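You operate a simulated robot arm through the tools that you are given. There is no shell and no other tool.

You are at the controls of a simulated robot arm. One attempt, no reset.

Task
Dose the tube on the grey stand with 1 blue and 2 yellow strokes, then rack it.
Fine: park both spouts; the tube goes into the free hole. Set down upright: rinse tube.

The check looks at the end state, three seconds after you hand in, the way a careful person would. Anything else that was tipped, shoved, dropped, spilled or broken makes it a failure.

Robot
A 6-joint arm with a two-finger parallel gripper, fixed in place. Base frame: the origin is at the foot of the arm, x ahead of it, y to its left, z up; the work surface is at about z = 0. Readings come in mm, degrees, newtons and seconds.
With the tool pointing down near the work surface it reaches from about 120 to 500 mm from the base axis. Its first joint turns from -72.0 to 72.0 degrees. Payload 0.65 kg.
Tool frame: the origin (TCP) lies between the finger pads and is the grasp point; the fingertips stand 25 mm ahead of it; z points along the fingers, y is the line along which they close. Largest opening 76 mm; finger width 18, thickness 10; the body of the gripper, 36 by 78 mm, starts 45 mm behind the TCP.
Orientation is told as [roll, pitch, yaw] about the base's x, y, z axes, in that order, counted from this pose: with the fingers straight down and closing along the base's y, the tool's x points along the base's -x, its y along +y and its z along -z.

Tools
- The arm moves only by the tool jog_arm. Its argument "targets" is text: rows parted by semicolons, each of 7 numbers parted by spaces: the shift along the tool's x, y, z in mm, then the turn, a rotation vector about the tool's x, y, z in degrees, then the gripper command, from -1 (shut) to 1 (fully open), values between in proportion. In form: x y z wx wy wz claw; .... A call has 1 to 20 rows; each row shifts and turns the commanded pose from where the row before left it, along the tool's axes as they then stand. Each row takes 0.2 s and may step no farther than 50 mm and 8.6 degrees from the row before; otherwise, or with a gripper value out of range, the whole call is refused. A pose out of reach is approached as far as the arm can. The call stops where the force on the tool passes 80 N (or 10 N more than at its start, if that is more) or the arm is blocked; 0.2 s more then pass. The fingers move at their own pace (about 108 mm/s each) and stop on an object; they squeeze with about 34 N. The grip force told is the motor's: it shows also when the fingers shut on nothing. Time passes only in rows, and 0.2 s behind the last, so rows that do not move let the fingers close. The reply holds the time, the measured pose of the TCP, the force on the tool along the base axes, the opening and the grip force, in the units named above and with some noise, with the torque about the TCP (base axes, N m) and any sound that the robot's microphone picked up.
- Cameras (640 x 400 px; columns grow to the right, rows downward): "scene" is fixed at [70.9, 281.1, 419.4]; the picture's right is [-0.63, -0.78, 0.00], its down [-0.32, 0.26, -0.91] and it looks along [0.71, -0.57, -0.41] (base axes); focal length 214 px, centre (320, 200). "wrist" rides on the gripper at [58, 11, -81] in the tool frame; the picture's right is [-0.18, 0.98, 0.00], its down [-0.75, -0.14, -0.64] and it looks along [-0.63, -0.12, 0.77] (tool axes); focal length 243 px, centre (320, 200). There is no depth. A picture from a camera that has moved, and an enlarged one, comes with that camera's place and axes in the base frame and with its lens.
- grab_frame(camera): a new picture of that camera. It takes no simulated time.
- enlarge(camera, box): a new picture of the part [left, top, right, bottom] of that camera's present view, enlarged. It takes no simulated time.
- sign_off(): hands the job in; it is judged then, once.

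Places have to be worked out from the pictures, the camera data and where the tool is seen. Open the gripper and draw the arm clear of the work before you hand the job in, unless the task says otherwise.

The tools are called after ">>>" as name(argument=value, ...) on one line, values as JSON. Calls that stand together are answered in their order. jog_arm: Moves the arm, as the interface text tells. Its arguments: {"type":"object","properties":{"targets":{"type":"string"}},"required":["targets"]} The other tools are called the same way: grab_frame (camera) takes a picture; enlarge (camera, box) takes an enlarged picture of a part of a camera's view; sign_off () hands the job in.

At the start:

```text
time: 0.0
tcp_pos: [260.1, 116.0, 381.9]
tcp_rot: [0.0, 0.0, 0.1]
ft_force: [1.0, 0.1, 0.1]
torque: [-0.03, 0.0, -0.02]
opening: 76.1
grip_force: 0.1
```

scene: 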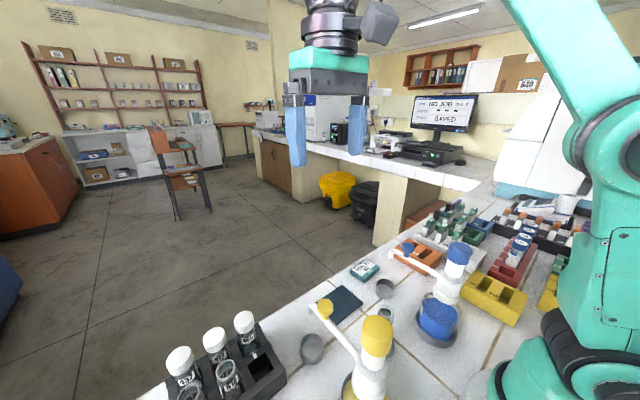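
wrist: 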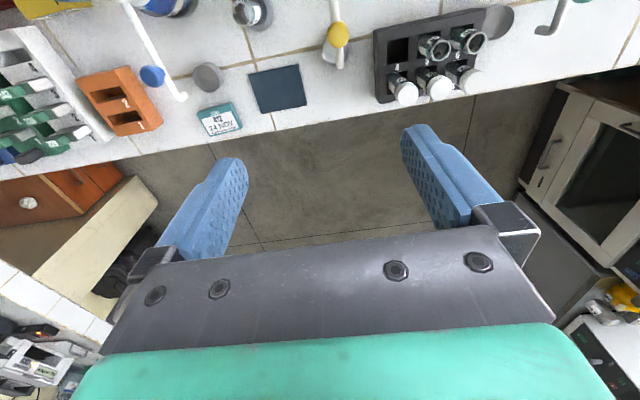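

The scene shows two pump dispensers (yellow, blue), a dark rack with tubes at left, and some stands. I look closer before moving.

>>> enlarge(camera="scene", box=[280, 200, 520, 400])

>>> enlarge(camera="scene", box=[140, 280, 340, 400])

>>> enlarge(camera="wrist", box=[60, 0, 320, 150])

>>> enlarge(camera="wrist", box=[320, 0, 600, 150])

```text
2.00 times, centred on (400, 300) of scene
camera zoom: at [70.9, 281.1, 419.4], right [-0.63, -0.78, 0.0], down [-0.32, 0.26, -0.91], along [0.71, -0.57, -0.41], focal length 429 px, centre (160, 0)
```

zoom: 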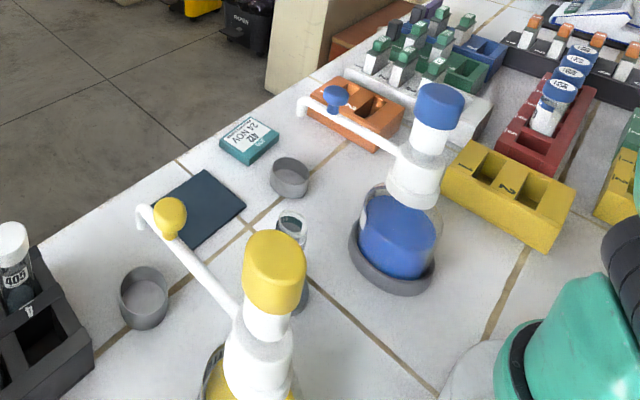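

```text
3.20 times, centred on (240, 340) of scene
camera zoom: at [70.9, 281.1, 419.4], right [-0.63, -0.78, 0.0], down [-0.32, 0.26, -0.91], along [0.71, -0.57, -0.41], focal length 686 px, centre (576, -248)
```

zoom: 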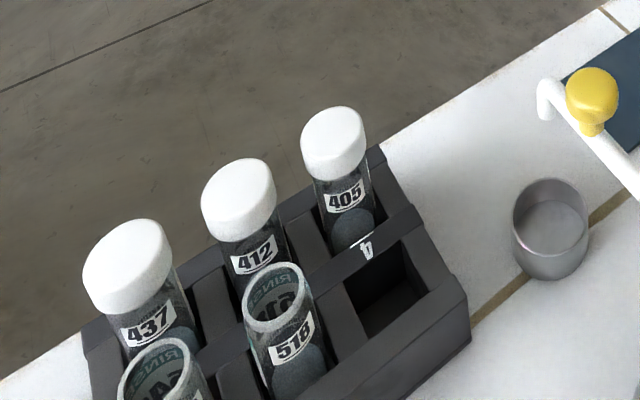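

```text
2.46 times, centred on (190, 75) of wrist
camera zoom: at [201.4, 126.0, 462.1], right [0.18, 0.98, 0.0], down [0.75, -0.14, 0.64], along [0.63, -0.12, -0.77], focal length 597 px, centre (640, 508)
```

zoom: 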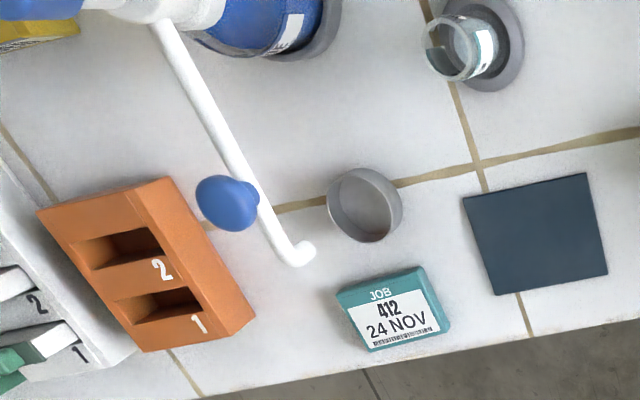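

```text
2.29 times, centred on (460, 75) of wrist
camera zoom: at [201.4, 126.0, 462.1], right [0.18, 0.98, 0.0], down [0.75, -0.14, 0.64], along [0.63, -0.12, -0.77], focal length 555 px, centre (0, 486)
```

zoom: 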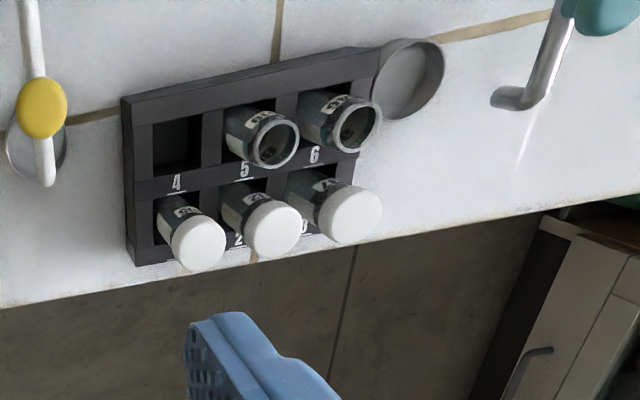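

I look at the labels and the monitor for any instructions.

>>> enlarge(camera="scene", box=[410, 85, 490, 135])

>>> enlarge(camera="scene", box=[340, 290, 410, 335])

>>> enlarge(camera="scene", box=[480, 180, 640, 280])

>>> enlarge(camera="wrist", box=[220, 0, 300, 50])

>>> enlarge(camera="wrist", box=[360, 0, 520, 100])

>>> enlarge(camera="scene", box=[160, 320, 288, 400])

```text
8.00 times, centred on (450, 110) of scene
camera zoom: at [70.9, 281.1, 419.4], right [-0.63, -0.78, 0.0], down [-0.32, 0.26, -0.91], along [0.71, -0.57, -0.41], focal length 1716 px, centre (-720, 920)
```

zoom: 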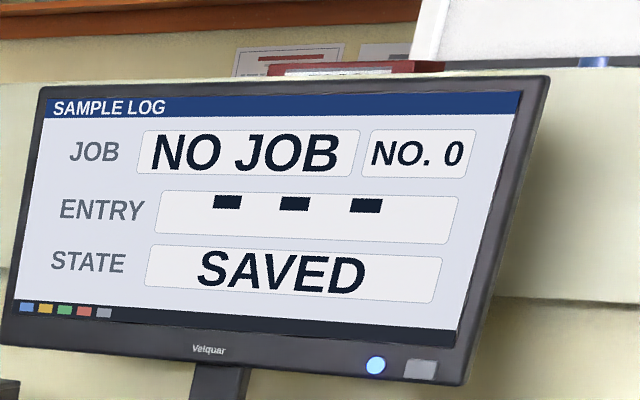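

```text
8.89 times, centred on (375, 312) of scene
camera zoom: at [70.9, 281.1, 419.4], right [-0.63, -0.78, 0.0], down [-0.32, 0.26, -0.91], along [0.71, -0.57, -0.41], focal length 1906 px, centre (-169, -800)
```

zoom: 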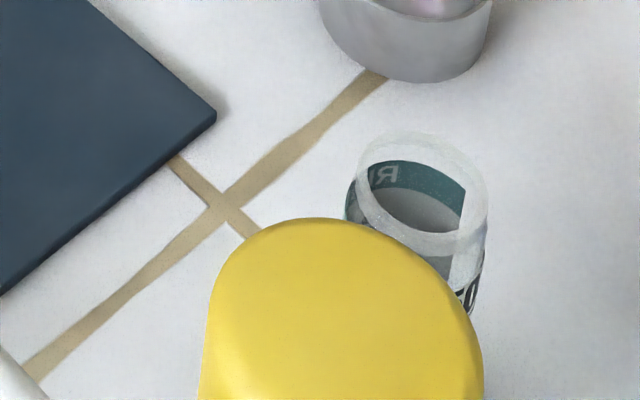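

```text
4.00 times, centred on (560, 230) of scene
camera zoom: at [70.9, 281.1, 419.4], right [-0.63, -0.78, 0.0], down [-0.32, 0.26, -0.91], along [0.71, -0.57, -0.41], focal length 858 px, centre (-640, 80)
```

zoom: 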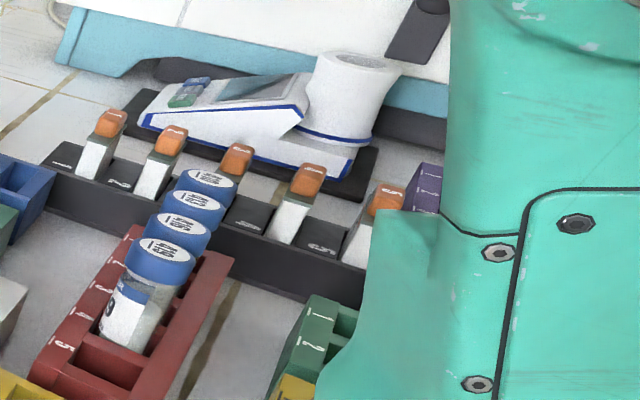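

```text
8.00 times, centred on (260, 25) of wrist
camera zoom: at [201.4, 126.0, 462.1], right [0.18, 0.98, 0.0], down [0.75, -0.14, 0.64], along [0.63, -0.12, -0.77], focal length 1941 px, centre (800, 1600)
```

zoom: 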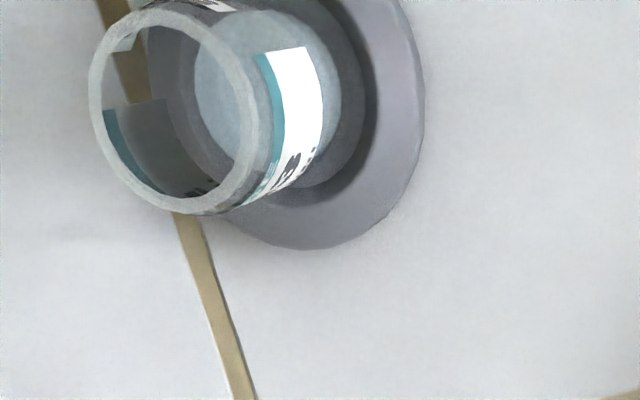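

```text
4.00 times, centred on (440, 50) of wrist
camera zoom: at [201.4, 126.0, 462.1], right [0.18, 0.98, 0.0], down [0.75, -0.14, 0.64], along [0.63, -0.12, -0.77], focal length 970 px, centre (-160, 800)
```

zoom: 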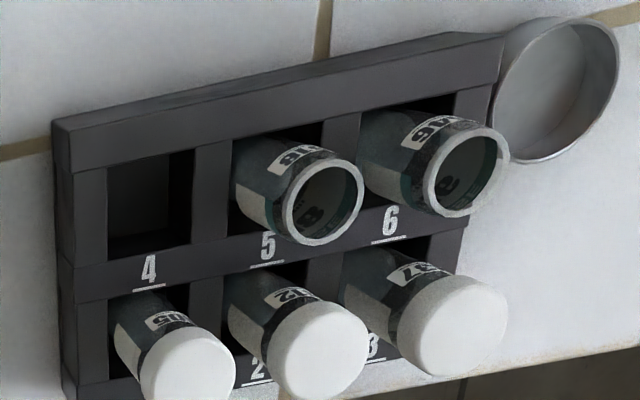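

```text
5.00 times, centred on (224, 360) of scene
camera zoom: at [70.9, 281.1, 419.4], right [-0.63, -0.78, 0.0], down [-0.32, 0.26, -0.91], along [0.71, -0.57, -0.41], focal length 1072 px, centre (800, -600)
```

zoom: 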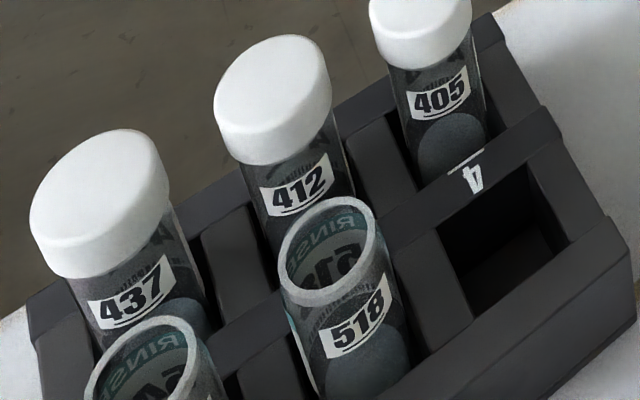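

The tube on the stand is an open "RINSE" type tube, with two more in the rack and hole 4 free. I retreat the arm high up to view the pumps from the wrist camera.

>>> jog_arm(targets="33 -28 -7 0 0 0 1; 33 -28 -7 0 0 0 1; 33 -28 -7 0 0 0 1; 0 0 0 0 0 0 1")

>>> grab_frame(camera="wrist")

>>> grab_frame(camera="scene")

```text
time: 1.0
tcp_pos: [159.0, 32.4, 404.1]
tcp_rot: [-0.1, 0.0, 0.0]
ft_force: [1.1, -0.5, 0.7]
torque: [-0.02, 0.0, 0.03]
opening: 76.1
grip_force: 0.1
```

```text
taken
camera wrist: at [101.5, 42.0, 484.2], right [0.18, 0.98, 0.0], down [0.75, -0.14, 0.64], along [0.63, -0.12, -0.77], focal length 243 px, centre (320, 200)
```

wrist: 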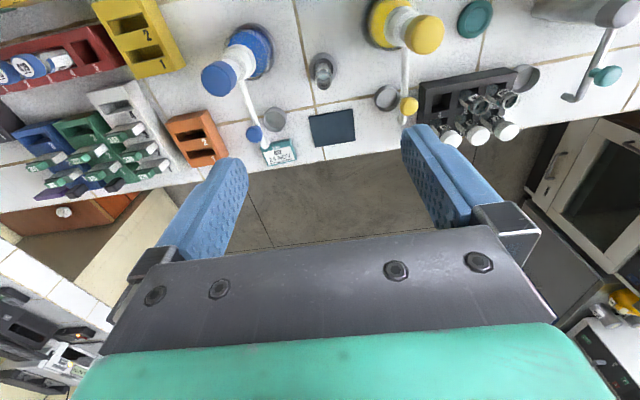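

```text
taken
```

scene: 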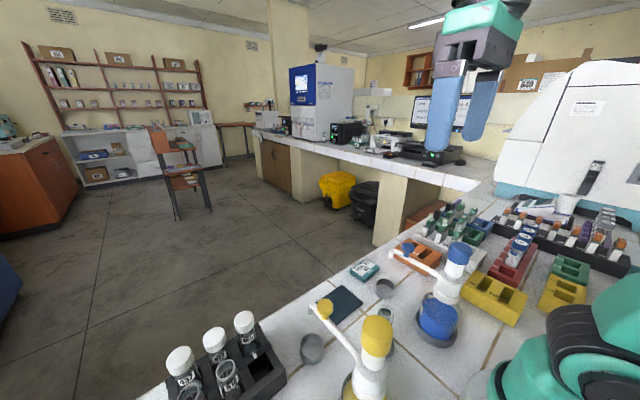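

>>> enlarge(camera="wrist", box=[180, 0, 372, 120])

>>> enlarge(camera="wrist", box=[300, 0, 460, 100])

>>> enlarge(camera="wrist", box=[448, 0, 640, 120])

>>> enlarge(camera="wrist", box=[380, 60, 540, 160])

```text
3.33 times, centred on (276, 60) of wrist
camera zoom: at [101.5, 42.0, 484.2], right [0.18, 0.98, 0.0], down [0.75, -0.14, 0.64], along [0.63, -0.12, -0.77], focal length 809 px, centre (467, 667)
```

zoom: 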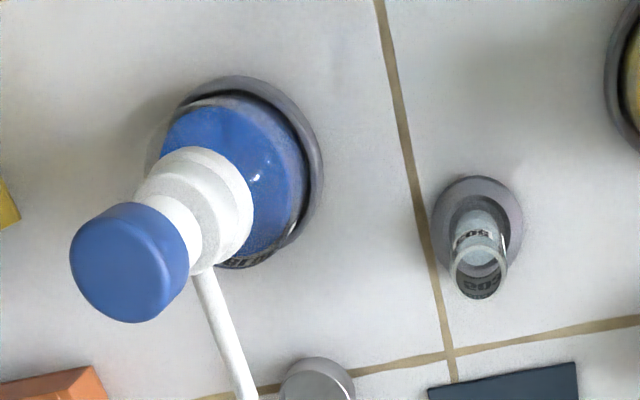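

```text
4.00 times, centred on (380, 50) of wrist
camera zoom: at [101.5, 42.0, 484.2], right [0.18, 0.98, 0.0], down [0.75, -0.14, 0.64], along [0.63, -0.12, -0.77], focal length 970 px, centre (80, 800)
```

zoom: 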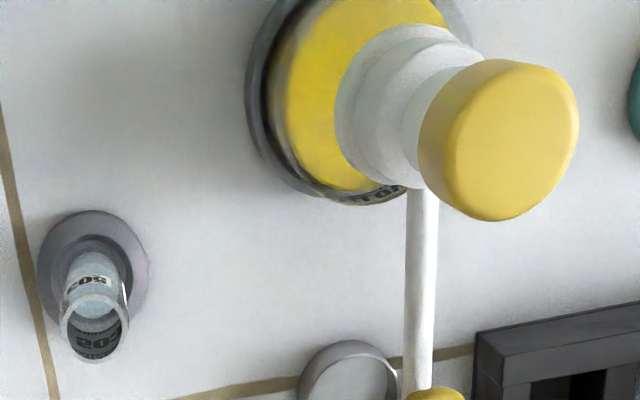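

```text
3.33 times, centred on (544, 60) of wrist
camera zoom: at [101.5, 42.0, 484.2], right [0.18, 0.98, 0.0], down [0.75, -0.14, 0.64], along [0.63, -0.12, -0.77], focal length 809 px, centre (-427, 667)
```

zoom: 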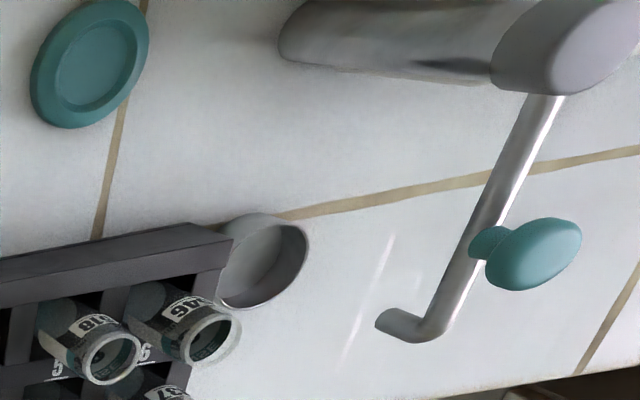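

```text
4.00 times, centred on (460, 110) of wrist
camera zoom: at [101.5, 42.0, 484.2], right [0.18, 0.98, 0.0], down [0.75, -0.14, 0.64], along [0.63, -0.12, -0.77], focal length 970 px, centre (-240, 560)
```

zoom: 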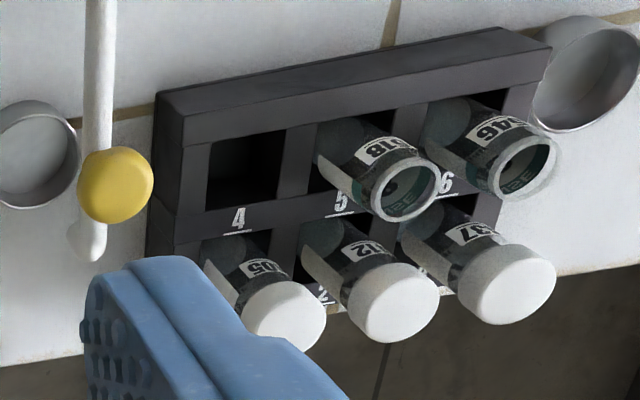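

Both pump spouts appear parked over grey cups, with knobs at about radius 83 mm from the pump axes (151,138) and (151,-87). The tube is near (199,27). I move down over the centre for a better look.

>>> jog_arm(targets="-20 -2 40 0 0 0 1; -20 -2 40 0 0 0 1; 0 0 24 0 0 0 1; 0 0 0 0 0 0 1")

>>> grab_frame(camera="wrist")

>>> enlarge(camera="wrist", box=[220, 20, 380, 120])

```text
time: 2.0
tcp_pos: [198.9, 28.7, 299.0]
tcp_rot: [0.1, 0.0, -0.1]
ft_force: [-0.3, -0.6, -0.3]
torque: [-0.01, 0.01, 0.03]
opening: 75.9
grip_force: 0.0
```

```text
taken
camera wrist: at [140.1, 38.1, 377.5], right [0.18, 0.98, 0.0], down [0.75, -0.14, 0.64], along [0.63, -0.12, -0.77], focal length 243 px, centre (320, 200)
```

wrist: 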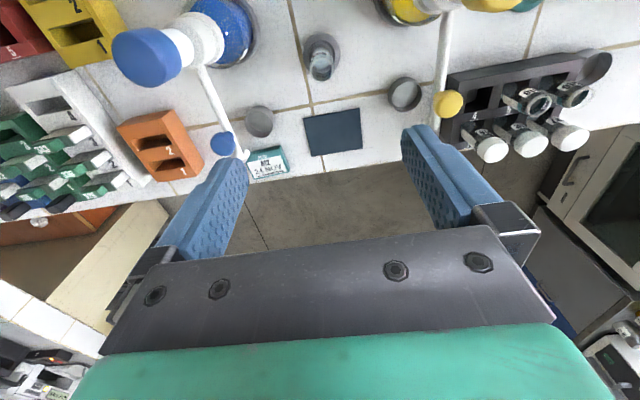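

```text
4.00 times, centred on (300, 70) of wrist
camera zoom: at [140.1, 38.1, 377.5], right [0.18, 0.98, 0.0], down [0.75, -0.14, 0.64], along [0.63, -0.12, -0.77], focal length 970 px, centre (400, 720)
```

zoom: 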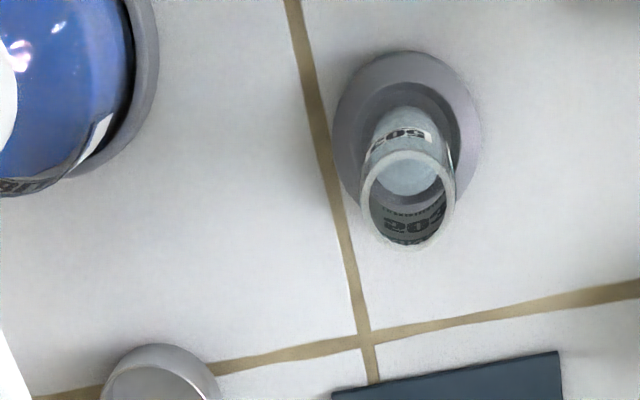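

Tube rim is about (200,29.5,89). Next I move above the blue spout knob to refine its position.

>>> jog_arm(targets="-12 -38 0 0 0 0 1; -12 -38 0 0 0 0 1; -12 -38 30 0 0 0 1; 0 0 0 0 0 0 1")

>>> grab_frame(camera="wrist")

>>> enlarge(camera="wrist", box=[220, 20, 412, 140])

>>> grab_frame(camera="scene")

```text
time: 3.0
tcp_pos: [235.0, -85.2, 269.1]
tcp_rot: [0.0, 0.0, 0.0]
ft_force: [-0.4, 0.3, -0.7]
torque: [0.02, -0.04, 0.01]
opening: 76.0
grip_force: 0.0
```

```text
taken
camera wrist: at [177.5, -75.8, 348.8], right [0.18, 0.98, 0.0], down [0.75, -0.14, 0.64], along [0.63, -0.12, -0.77], focal length 243 px, centre (320, 200)
```

wrist: 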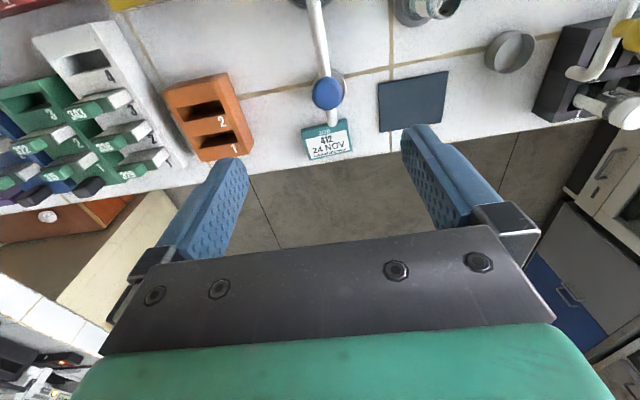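

```text
3.33 times, centred on (316, 80) of wrist
camera zoom: at [177.5, -75.8, 348.8], right [0.18, 0.98, 0.0], down [0.75, -0.14, 0.64], along [0.63, -0.12, -0.77], focal length 809 px, centre (333, 600)
```

zoom: 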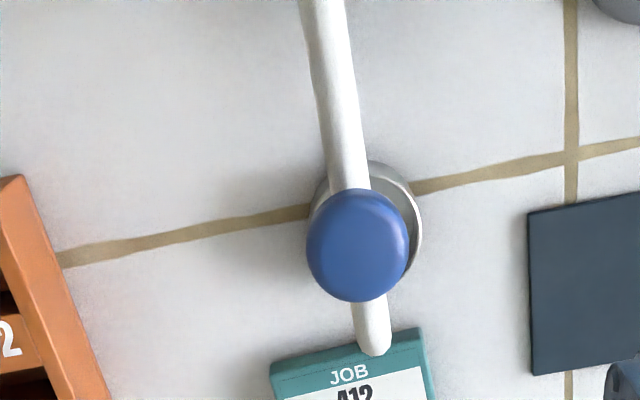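

```text
taken
```

scene: 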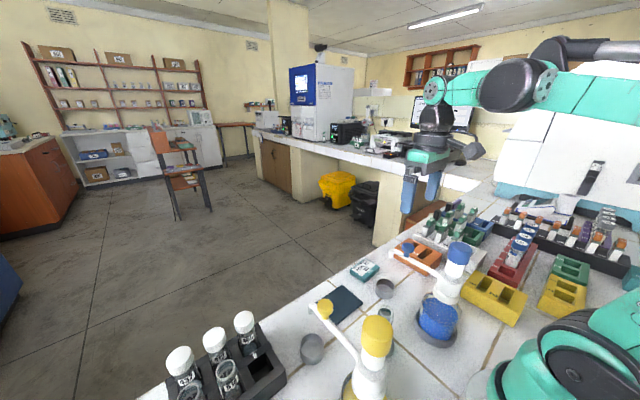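

Knob of the blue spout is around (235.5,-81,150), spout along +x. I go back toward the blue pump itself to fix its axis.

>>> jog_arm(targets="0 0 -45 0 0 0 -1; 28 0 -7 0 0 0 -1; 28 0 -7 0 0 0 -1; 29 0 -7 0 0 0 -1; 0 0 0 0 0 0 -1")

>>> grab_frame(camera="wrist")

>>> enlarge(camera="wrist", box=[200, 0, 440, 150])

```text
time: 4.2
tcp_pos: [149.9, -87.7, 334.0]
tcp_rot: [0.0, 0.0, -0.1]
ft_force: [0.7, 0.1, 0.5]
torque: [-0.02, 0.0, 0.0]
opening: 0.2
grip_force: 23.3
```

```text
taken
camera wrist: at [91.5, -77.0, 414.3], right [0.18, 0.98, 0.0], down [0.75, -0.14, 0.64], along [0.63, -0.12, -0.77], focal length 243 px, centre (320, 200)
```

wrist: 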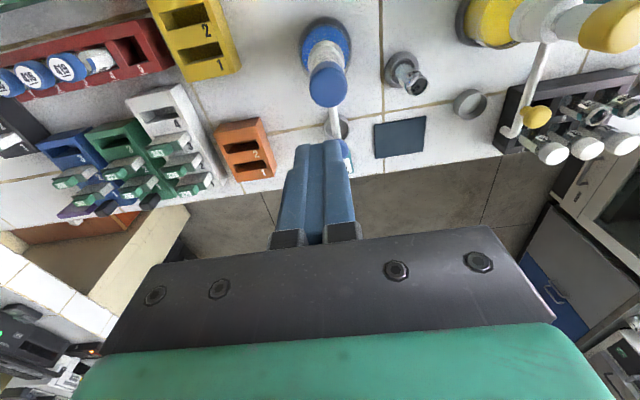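

```text
2.67 times, centred on (320, 75) of wrist
camera zoom: at [91.5, -77.0, 414.3], right [0.18, 0.98, 0.0], down [0.75, -0.14, 0.64], along [0.63, -0.12, -0.77], focal length 647 px, centre (320, 533)
```

zoom: 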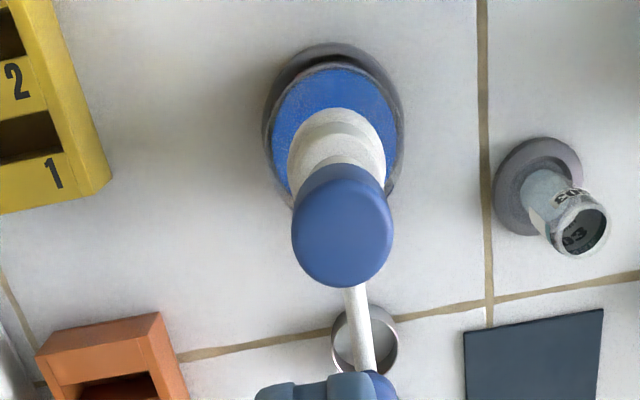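

Pump axis of blue comes out at about (149.5,-80.5), tube about (198,29), spout radius about 120. I go above the blue knob with the fingers part-open.

>>> jog_arm(targets="-42 2 0 0 0 0 0.3; -42 3 0 0 0 0 0.3; 0 0 45 0 0 0 0.3; 0 0 45 0 0 0 0.3; 0 0 40 0 0 0 0.3; 0 0 0 0 0 0 0.3")

>>> grab_frame(camera="wrist")

>>> enlarge(camera="scene", box=[360, 180, 520, 280])

```text
time: 5.6
tcp_pos: [234.4, -80.1, 206.2]
tcp_rot: [0.0, 0.0, 0.0]
ft_force: [-0.4, 0.0, 0.7]
torque: [-0.02, 0.01, 0.03]
opening: 49.3
grip_force: 0.1
```

```text
taken
camera wrist: at [176.0, -69.8, 285.0], right [0.18, 0.98, 0.0], down [0.75, -0.14, 0.64], along [0.63, -0.12, -0.77], focal length 243 px, centre (320, 200)
```

wrist: 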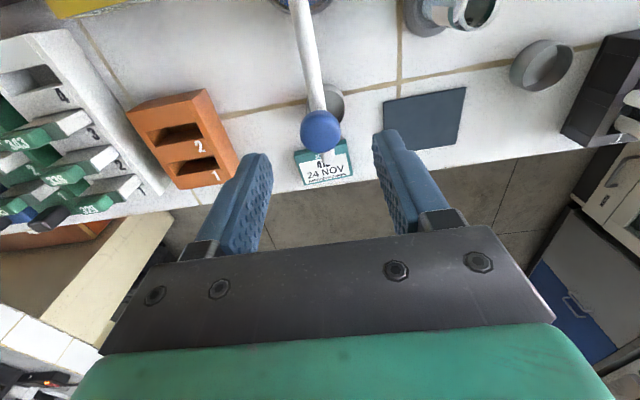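

```text
4.00 times, centred on (440, 230) of scene
camera zoom: at [70.9, 281.1, 419.4], right [-0.63, -0.78, 0.0], down [-0.32, 0.26, -0.91], along [0.71, -0.57, -0.41], focal length 858 px, centre (-160, 80)
```

zoom: 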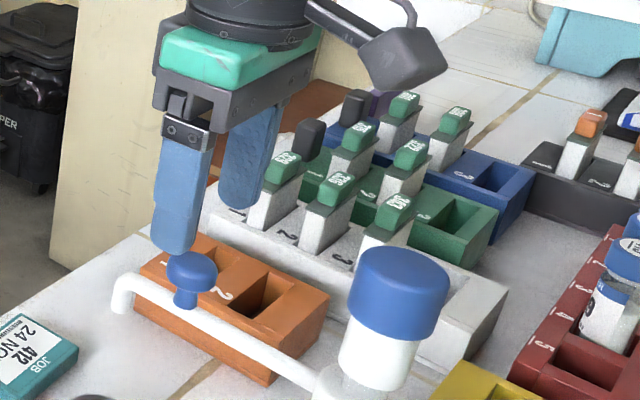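

Knob is centred between the fingers at about (234.5,-80.5). I descend to z≈150 straddling the spout and narrow the fingers around the knob.

>>> jog_arm(targets="0 0 20 0 0 0 0.3; 0 0 20 0 0 0 0.3; 0 0 15 0 0 0 0.3; 0 0 0 0 0 0 0; 0 0 0 0 0 0 -0.28; 0 0 0 0 0 0 -0.28")

>>> enlarge(camera="scene", box=[360, 180, 520, 280])

>>> grab_frame(camera="wrist")

```text
time: 7.0
tcp_pos: [234.6, -80.7, 149.1]
tcp_rot: [0.0, 0.0, 0.0]
ft_force: [0.1, 1.3, -0.2]
torque: [0.0, 0.01, 0.05]
opening: 27.4
grip_force: 0.0
```

```text
4.00 times, centred on (440, 230) of scene
camera zoom: at [70.9, 281.1, 419.4], right [-0.63, -0.78, 0.0], down [-0.32, 0.26, -0.91], along [0.71, -0.57, -0.41], focal length 858 px, centre (-160, 80)
```

zoom: 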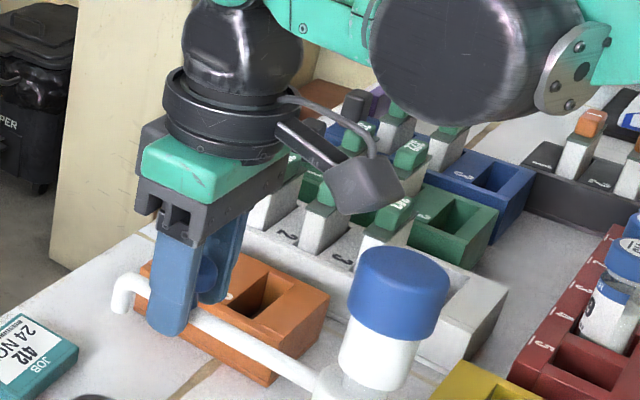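

```text
taken
camera wrist: at [176.9, -71.2, 229.3], right [0.18, 0.98, 0.0], down [0.75, -0.14, 0.64], along [0.63, -0.12, -0.77], focal length 243 px, centre (320, 200)
```

wrist: 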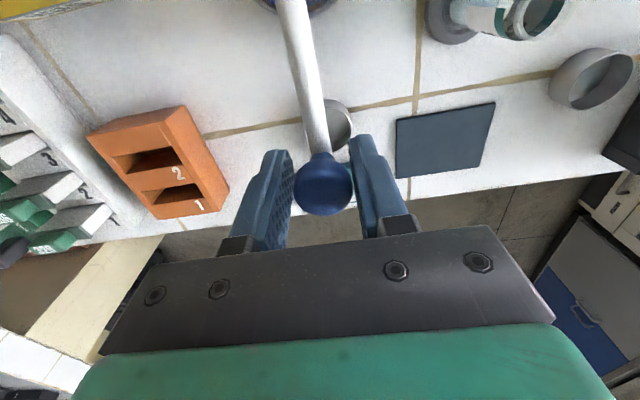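

The fingers straddle the knob cleanly. I swing the first 18° along the arc and check.

>>> jog_arm(targets="0.47 8.9 0 0 0 -6 -0.28; 0.47 8.9 0 0 0 -6 -0.28; 0.47 8.9 0 0 0 -6 -0.28; 0 0 0 0 0 0 -0.28")

>>> grab_frame(camera="wrist")

>>> enlarge(camera="scene", box=[340, 200, 500, 300])

```text
time: 8.0
tcp_pos: [229.0, -53.9, 150.6]
tcp_rot: [0.0, 0.1, 18.0]
ft_force: [-0.9, -0.6, 0.7]
torque: [0.0, 0.05, -0.02]
opening: 27.2
grip_force: 0.0
```

```text
taken
camera wrist: at [171.7, -62.8, 229.6], right [-0.13, 0.99, 0.0], down [0.76, 0.1, 0.64], along [0.64, 0.08, -0.77], focal length 243 px, centre (320, 200)
```

wrist: 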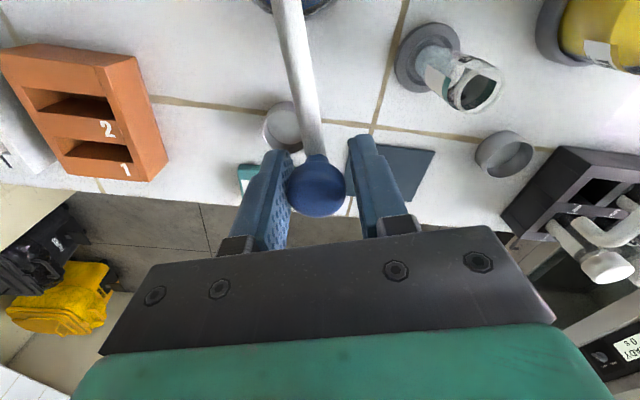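

```text
4.00 times, centred on (420, 250) of scene
camera zoom: at [70.9, 281.1, 419.4], right [-0.63, -0.78, 0.0], down [-0.32, 0.26, -0.91], along [0.71, -0.57, -0.41], focal length 858 px, centre (-80, 0)
```

zoom: 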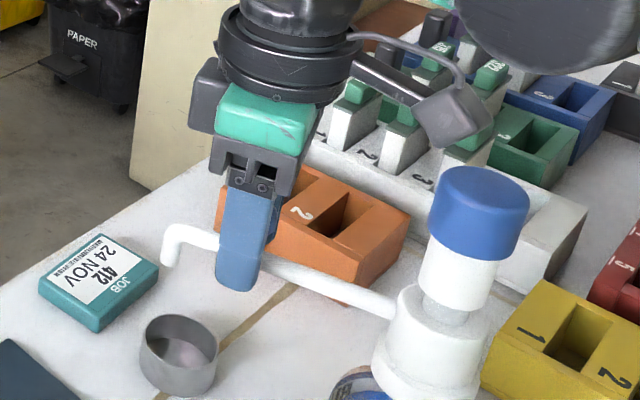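

The spout swings freely with the knob. I continue 42° more.

>>> jog_arm(targets="0.47 8.9 0 0 0 -6 -0.28; 0.47 8.9 0 0 0 -6 -0.28; 0.47 8.9 0 0 0 -6 -0.28; 0.47 8.9 0 0 0 -6 -0.28; 0.47 8.9 0 0 0 -6 -0.28; 0.47 8.9 0 0 0 -6 -0.28; 0.47 8.9 0 0 0 -6 -0.28; 0 0 0 0 0 0 -0.28")

>>> grab_frame(camera="wrist")

>>> grab_frame(camera="scene")

```text
time: 9.8
tcp_pos: [192.9, -7.7, 150.6]
tcp_rot: [0.0, 0.0, 60.0]
ft_force: [0.5, 0.2, 0.4]
torque: [0.06, 0.04, -0.01]
opening: 27.7
grip_force: 0.2
```

```text
taken
camera wrist: at [153.8, -53.8, 230.3], right [-0.76, 0.65, 0.0], down [0.5, 0.58, 0.64], along [0.42, 0.49, -0.77], focal length 243 px, centre (320, 200)
```

wrist: 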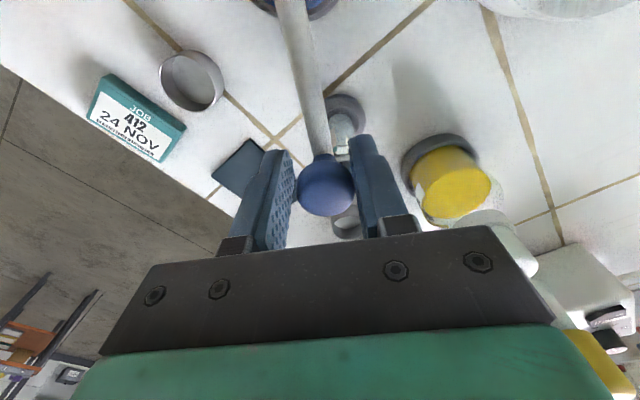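

```text
taken
```

scene: 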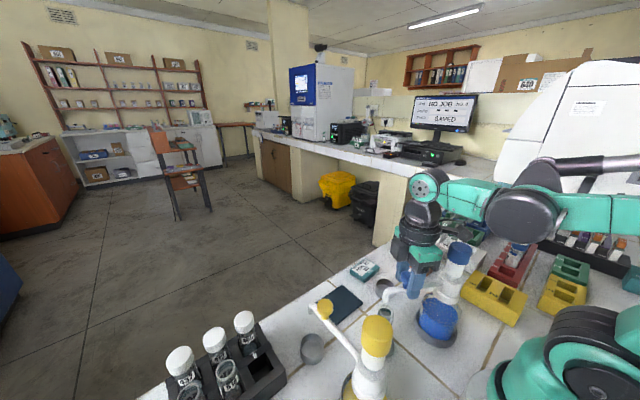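

At 60°; I go 6° more to point at the tube, briefly grip the knob to centre it, then open and rise to verify.

>>> jog_arm(targets="0.47 8.9 0 0 0 -6 -0.28; 0 0 0 0 0 0 -0.4; 0 0 0 0 0 0 -0.4; 0 0 0 0 0 0 -0.4")

>>> enlarge(camera="wrist", box=[240, 60, 440, 240])

>>> enlarge(camera="scene", box=[340, 220, 500, 340])

```text
time: 10.8
tcp_pos: [184.8, -4.2, 150.2]
tcp_rot: [0.0, 0.0, 66.1]
ft_force: [2.7, -2.1, 1.1]
torque: [0.0, 0.0, 0.0]
opening: 25.0
grip_force: 1.8
```

```text
2.22 times, centred on (340, 150) of wrist
camera zoom: at [150.4, -53.5, 230.3], right [-0.82, 0.57, 0.0], down [0.44, 0.63, 0.64], along [0.37, 0.53, -0.77], focal length 539 px, centre (276, 311)
```

zoom: 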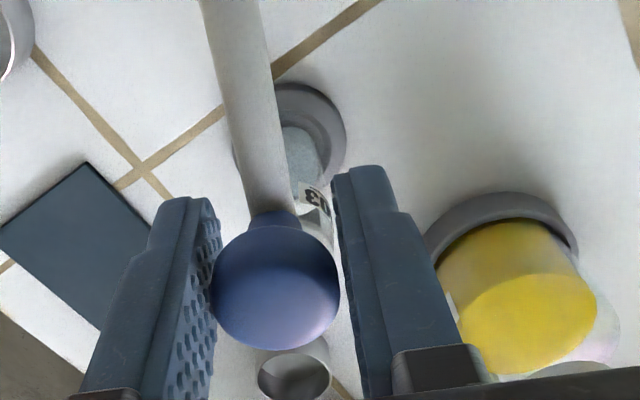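

```text
3.33 times, centred on (420, 280) of scene
camera zoom: at [70.9, 281.1, 419.4], right [-0.63, -0.78, 0.0], down [-0.32, 0.26, -0.91], along [0.71, -0.57, -0.41], focal length 715 px, centre (-13, -67)
```

zoom: 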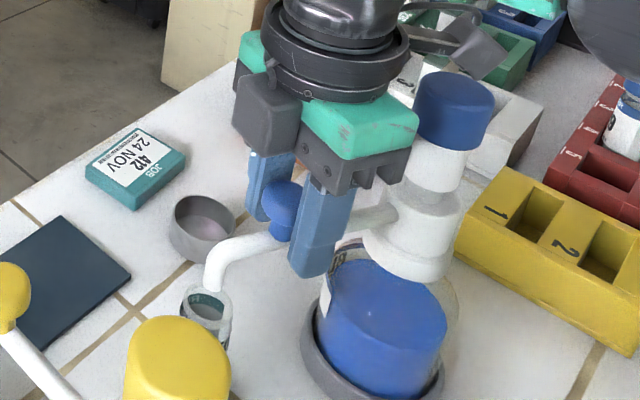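

The spout tip appears above the tube. I open, rise straight up and check from above.

>>> jog_arm(targets="0 0 0 0 0 0 0.3; 0 0 0 0 0 0 0.3; 0 0 -30 0 0 0 0.3; 0 0 -40 0 0 0 0.3; 0 0 -45 0 0 0 0.3; 0 0 -45 0 0 0 0.3; 0 0 0 0 0 0 0.3")

>>> enlarge(camera="wrist", box=[240, 20, 400, 120])

>>> enlarge(camera="scene", box=[340, 250, 440, 330])

```text
time: 12.4
tcp_pos: [184.3, -3.2, 311.7]
tcp_rot: [0.1, 0.0, 66.1]
ft_force: [0.5, -0.9, 0.3]
torque: [-0.01, -0.03, 0.03]
opening: 49.2
grip_force: 0.0
```

```text
4.00 times, centred on (320, 70) of wrist
camera zoom: at [150.4, -52.7, 391.5], right [-0.82, 0.57, 0.0], down [0.44, 0.63, 0.64], along [0.37, 0.53, -0.77], focal length 970 px, centre (320, 720)
```

zoom: 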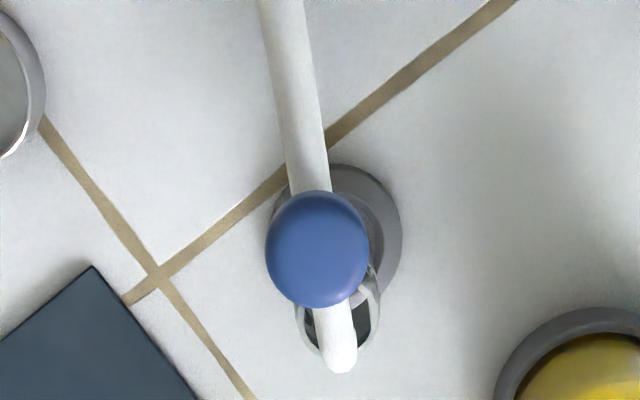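

```text
5.00 times, centred on (390, 290) of scene
camera zoom: at [70.9, 281.1, 419.4], right [-0.63, -0.78, 0.0], down [-0.32, 0.26, -0.91], along [0.71, -0.57, -0.41], focal length 1072 px, centre (-30, -250)
```

zoom: 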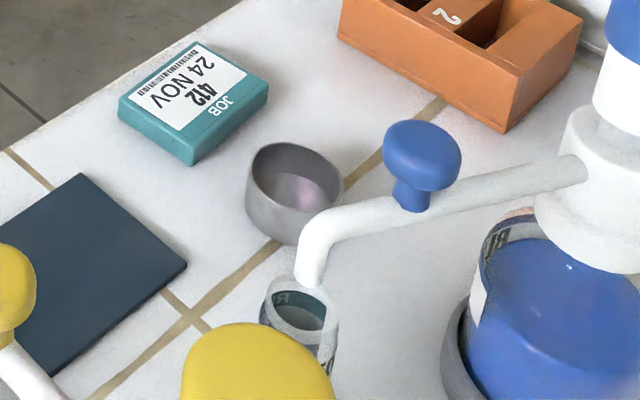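

Outlet sits within ~3 mm of tube centre. Now, fingers shut, I move over the blue pump head (149.5,-80.5) and down to just above its top (z≈200).

>>> jog_arm(targets="42.4 0.2 0 0 0 0 -1; 42.4 0.2 0 0 0 0 -1; 0 0 0 0 0 0 -1; 0 0 38 0 0 0 -1; 0 0 38 0 0 0 -1; 0 0 0 0 0 0 -1")

>>> enlarge(camera="scene", box=[360, 180, 520, 300])

>>> grab_frame(camera="wrist")

```text
time: 13.8
tcp_pos: [149.3, -79.5, 234.3]
tcp_rot: [0.0, 0.0, 66.0]
ft_force: [0.4, 0.1, 0.7]
torque: [0.0, 0.0, 0.01]
opening: 0.0
grip_force: 23.1
```

```text
3.33 times, centred on (440, 240) of scene
camera zoom: at [70.9, 281.1, 419.4], right [-0.63, -0.78, 0.0], down [-0.32, 0.26, -0.91], along [0.71, -0.57, -0.41], focal length 715 px, centre (-80, 67)
```

zoom: 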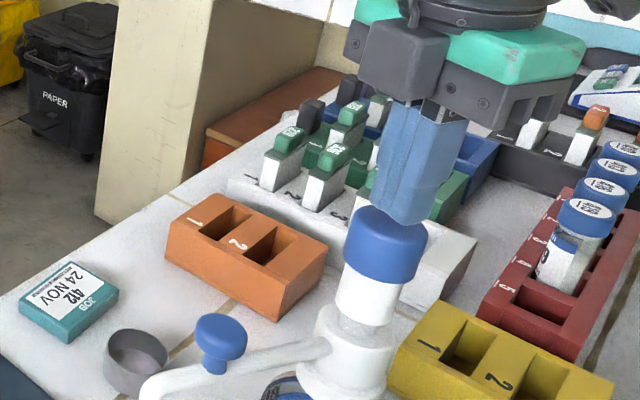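

```text
taken
camera wrist: at [115.7, -129.7, 314.2], right [-0.82, 0.57, 0.0], down [0.44, 0.63, 0.64], along [0.37, 0.53, -0.77], focal length 243 px, centre (320, 200)
```

wrist: 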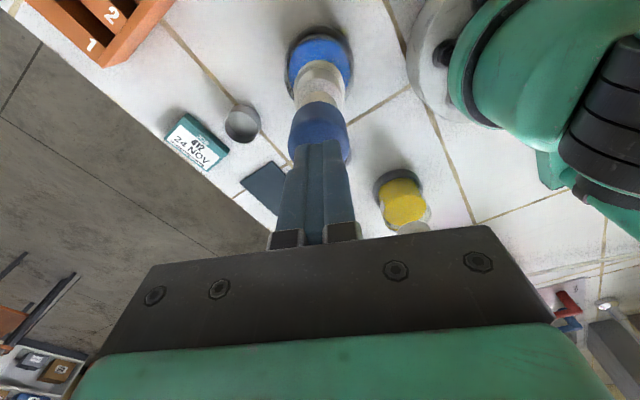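

Fingertips are just above the head centre. I press gently in small steps to find contact.

>>> jog_arm(targets="0 0 4 0 0 0 -1; 0 0 4 0 0 0 -1; 0 0 3 0 0 0 -1; 0 0 0 0 0 0 -1")

```text
time: 14.8
tcp_pos: [149.2, -80.2, 221.8]
tcp_rot: [0.0, -0.1, 66.0]
ft_force: [-1.6, 0.0, 4.4]
torque: [-0.01, 0.02, 0.02]
opening: 0.0
grip_force: 23.5
```

Contact (4 N) at tip z≈198. I press on to the bottom of the stroke.

>>> jog_arm(targets="0 0 3 0 0 0 -1; 0 0 3 0 0 0 -1; 0 0 0 0 0 0 -1")

```text
time: 15.6
tcp_pos: [149.7, -80.0, 217.0]
tcp_rot: [0.1, 0.0, 66.0]
ft_force: [-1.7, 0.0, 6.8]
torque: [0.02, 0.06, 0.02]
opening: 0.0
grip_force: 23.6
```

>>> jog_arm(targets="0 0 3 0 0 0 -1; 0 0 3 0 0 0 -1; 0 0 0 0 0 0 -1")

>>> enlarge(camera="scene", box=[340, 200, 500, 320])

```text
time: 16.4
tcp_pos: [149.6, -79.5, 211.1]
tcp_rot: [0.0, 0.0, 66.0]
ft_force: [-4.6, 2.4, 51.0]
torque: [0.09, 0.09, -0.03]
opening: 0.3
grip_force: 23.9
heard: click
```

```text
3.33 times, centred on (420, 260) of scene
camera zoom: at [70.9, 281.2, 419.4], right [-0.63, -0.78, 0.0], down [-0.32, 0.26, -0.91], along [0.71, -0.57, -0.41], focal length 715 px, centre (-13, 0)
```

zoom: 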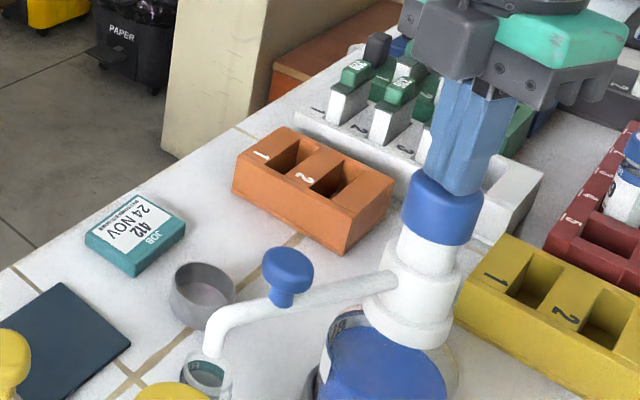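

A click at the bottom: one blue stroke. I lift straight off and check the tube.

>>> jog_arm(targets="0 0 -6 0 0 0 -1; 0 0 -10 0 0 0 -1; 0 0 -20 0 0 0 -1; 0 0 -40 0 0 0 -1; 0 0 -25 0 0 0 -1; 0 0 0 0 0 0 -1")

>>> enlarge(camera="scene", box=[350, 220, 480, 330])

>>> grab_frame(camera="wrist")

```text
time: 17.8
tcp_pos: [150.5, -79.5, 313.3]
tcp_rot: [0.0, 0.0, 65.9]
ft_force: [0.4, 0.1, -1.1]
torque: [0.03, -0.03, 0.01]
opening: 0.0
grip_force: 24.0
```

```text
3.64 times, centred on (415, 275) of scene
camera zoom: at [70.9, 281.1, 419.4], right [-0.63, -0.78, 0.0], down [-0.32, 0.26, -0.91], along [0.71, -0.57, -0.41], focal length 780 px, centre (-26, -73)
```

zoom: 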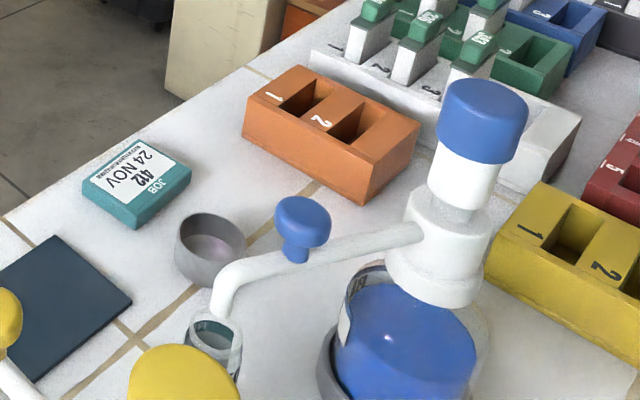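

```text
taken
camera wrist: at [117.5, -129.5, 392.1], right [-0.82, 0.57, 0.0], down [0.44, 0.63, 0.64], along [0.37, 0.53, -0.77], focal length 243 px, centre (320, 200)
```

wrist: 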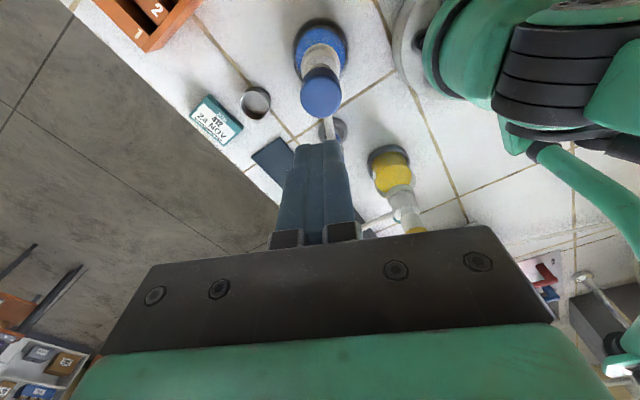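

Head has sprung back. I return to the blue knob, straddle it and swing the spout back to park over its cup.

>>> jog_arm(targets="-42.4 0 0 0 0 0 0.3; -42.4 0 0 0 0 0 0.3; 0 0 0 0 0 0 0.3; 0 0 40 0 0 0 0.3; 0 0 40 0 0 0 0.3; 0 0 40 0 0 0 0.3; 0 0 25 0 0 0 0.3; 0 0 16 0 0 0 0.3; 0 0 0 0 0 0 0; 0 0 0 0 0 0 -0.28; 0 0 0 0 0 0 -0.28")

>>> grab_frame(camera="wrist")

```text
time: 20.2
tcp_pos: [183.6, -4.0, 152.0]
tcp_rot: [0.1, 0.0, 66.0]
ft_force: [-0.5, 0.5, 0.0]
torque: [0.03, -0.01, 0.01]
opening: 27.4
grip_force: 0.0
```

```text
taken
camera wrist: at [149.9, -52.6, 230.8], right [-0.82, 0.57, 0.0], down [0.44, 0.63, 0.64], along [0.37, 0.53, -0.77], focal length 243 px, centre (320, 200)
```

wrist: 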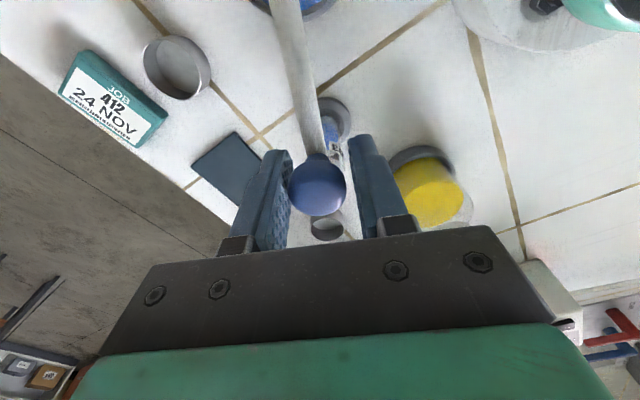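

The tube now shows blue liquid. Swinging the spout back by 66°.

>>> jog_arm(targets="0.47 -8.9 0 0 0 6 -0.28; 0.47 -8.9 0 0 0 6 -0.28; 0.47 -8.9 0 0 0 6 -0.28; 0.47 -8.9 0 0 0 6 -0.28; 0.47 -8.9 0 0 0 6 -0.28; 0.47 -8.9 0 0 0 6 -0.28; 0.47 -8.9 0 0 0 6 -0.28; 0.47 -8.9 0 0 0 6 -0.28; 0.47 -8.9 0 0 0 6 -0.28; 0.47 -8.9 0 0 0 6 -0.28; 0.47 -8.9 0 0 0 6 -0.28; 0 0 0 0 0 0 -0.4; 0 0 0 0 0 0 -0.4")

>>> grab_frame(camera="wrist")

>>> enlarge(camera="scene", box=[340, 210, 500, 310])

```text
time: 23.0
tcp_pos: [233.7, -80.9, 150.9]
tcp_rot: [0.1, -0.1, -0.1]
ft_force: [-2.5, 5.7, -0.2]
torque: [0.03, 0.01, 0.06]
opening: 26.8
grip_force: 2.5
```

```text
taken
camera wrist: at [175.8, -71.8, 230.8], right [0.19, 0.98, 0.0], down [0.75, -0.14, 0.64], along [0.63, -0.12, -0.77], focal length 243 px, centre (320, 200)
```

wrist: 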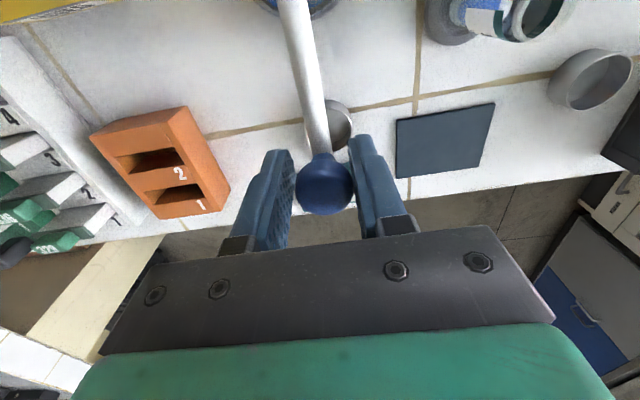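

```text
4.00 times, centred on (420, 260) of scene
camera zoom: at [70.9, 281.1, 419.4], right [-0.63, -0.78, 0.0], down [-0.32, 0.26, -0.91], along [0.71, -0.57, -0.41], focal length 858 px, centre (-80, -40)
```

zoom: 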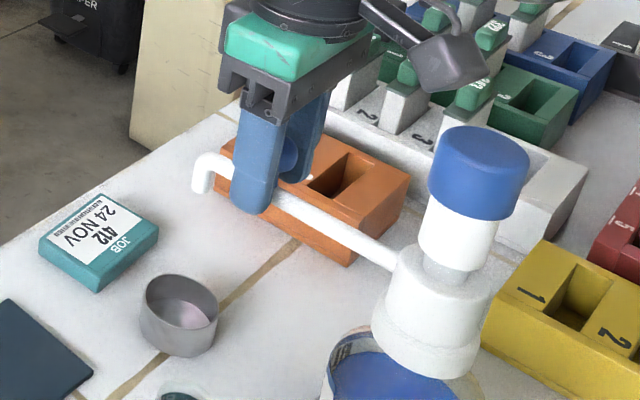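

The spout is back at its original place. I open, rise and verify from above.

>>> jog_arm(targets="0 0 0 0 0 0 0.3; 0 0 0 0 0 0 0.3; 0 0 -30 0 0 0 0.3; 0 0 -45 0 0 0 0.3; 0 0 -43 0 0 0 0.3; 0 0 0 0 0 0 0.3")

>>> enlarge(camera="wrist", box=[220, 20, 412, 140])

>>> enlarge(camera="wrist", box=[380, 0, 540, 100])

```text
time: 24.4
tcp_pos: [234.8, -80.7, 272.0]
tcp_rot: [0.0, 0.0, 0.0]
ft_force: [-0.3, -0.2, 0.4]
torque: [0.01, -0.05, 0.0]
opening: 49.4
grip_force: 0.0
```

```text
3.33 times, centred on (316, 80) of wrist
camera zoom: at [176.0, -70.2, 350.9], right [0.18, 0.98, 0.0], down [0.75, -0.14, 0.64], along [0.63, -0.12, -0.77], focal length 809 px, centre (333, 600)
```

zoom: 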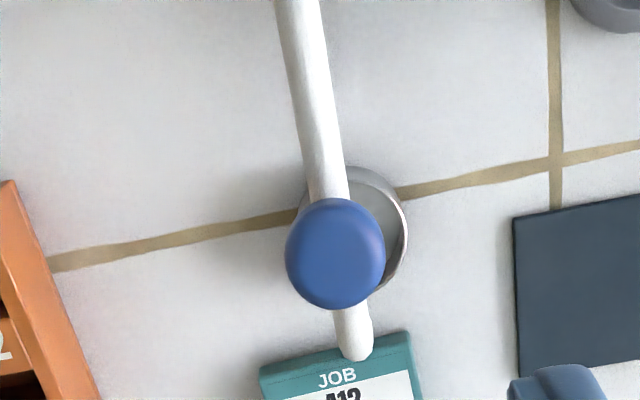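

```text
4.00 times, centred on (460, 50) of wrist
camera zoom: at [176.0, -70.2, 350.9], right [0.18, 0.98, 0.0], down [0.75, -0.14, 0.64], along [0.63, -0.12, -0.77], focal length 970 px, centre (-240, 800)
```

zoom: 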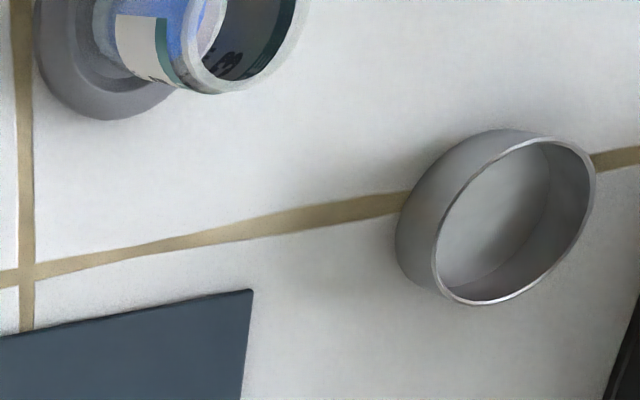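

Blue is parked. Now I move to view the yellow pump from above.

>>> jog_arm(targets="0 0 -40 0 0 0 0.3; 0 0 -22 0 0 0 0.3; 14 37 0 0 0 0 0.3; 14 37 0 0 0 0 0.3; 14 37 0 0 0 0 0.3; 14 37 0 0 0 0 0.3; 14 37 0 0 0 0 0.3; 14 34 0 0 0 0 0.3; 0 0 0 0 0 0 -1; 0 0 0 0 0 0 -1; 0 0 0 0 0 0 -1")

>>> enlarge(camera="wrist", box=[200, 0, 440, 150])

>>> grab_frame(camera="wrist")

```text
time: 26.8
tcp_pos: [151.8, 138.7, 330.4]
tcp_rot: [0.0, 0.0, 0.0]
ft_force: [-0.9, -0.3, 0.2]
torque: [0.04, -0.04, 0.01]
opening: 0.0
grip_force: 23.1
```

```text
2.67 times, centred on (320, 75) of wrist
camera zoom: at [92.9, 148.4, 409.5], right [0.18, 0.98, 0.0], down [0.75, -0.14, 0.64], along [0.63, -0.12, -0.77], focal length 647 px, centre (320, 533)
```

zoom: 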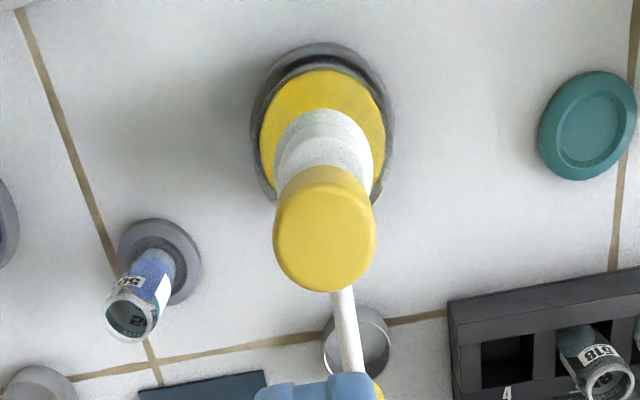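

```text
taken
camera wrist: at [92.9, 148.4, 409.5], right [0.18, 0.98, 0.0], down [0.75, -0.14, 0.64], along [0.63, -0.12, -0.77], focal length 243 px, centre (320, 200)
```

wrist: 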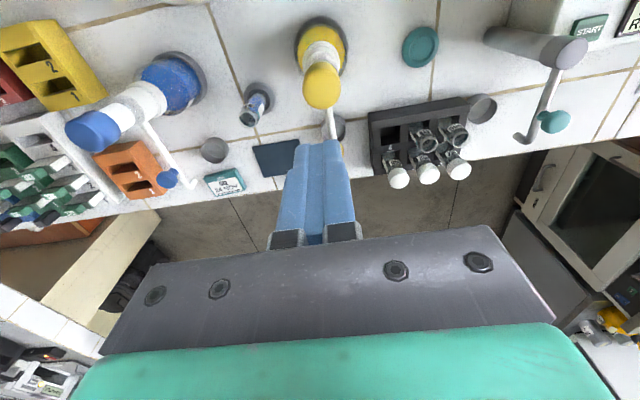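

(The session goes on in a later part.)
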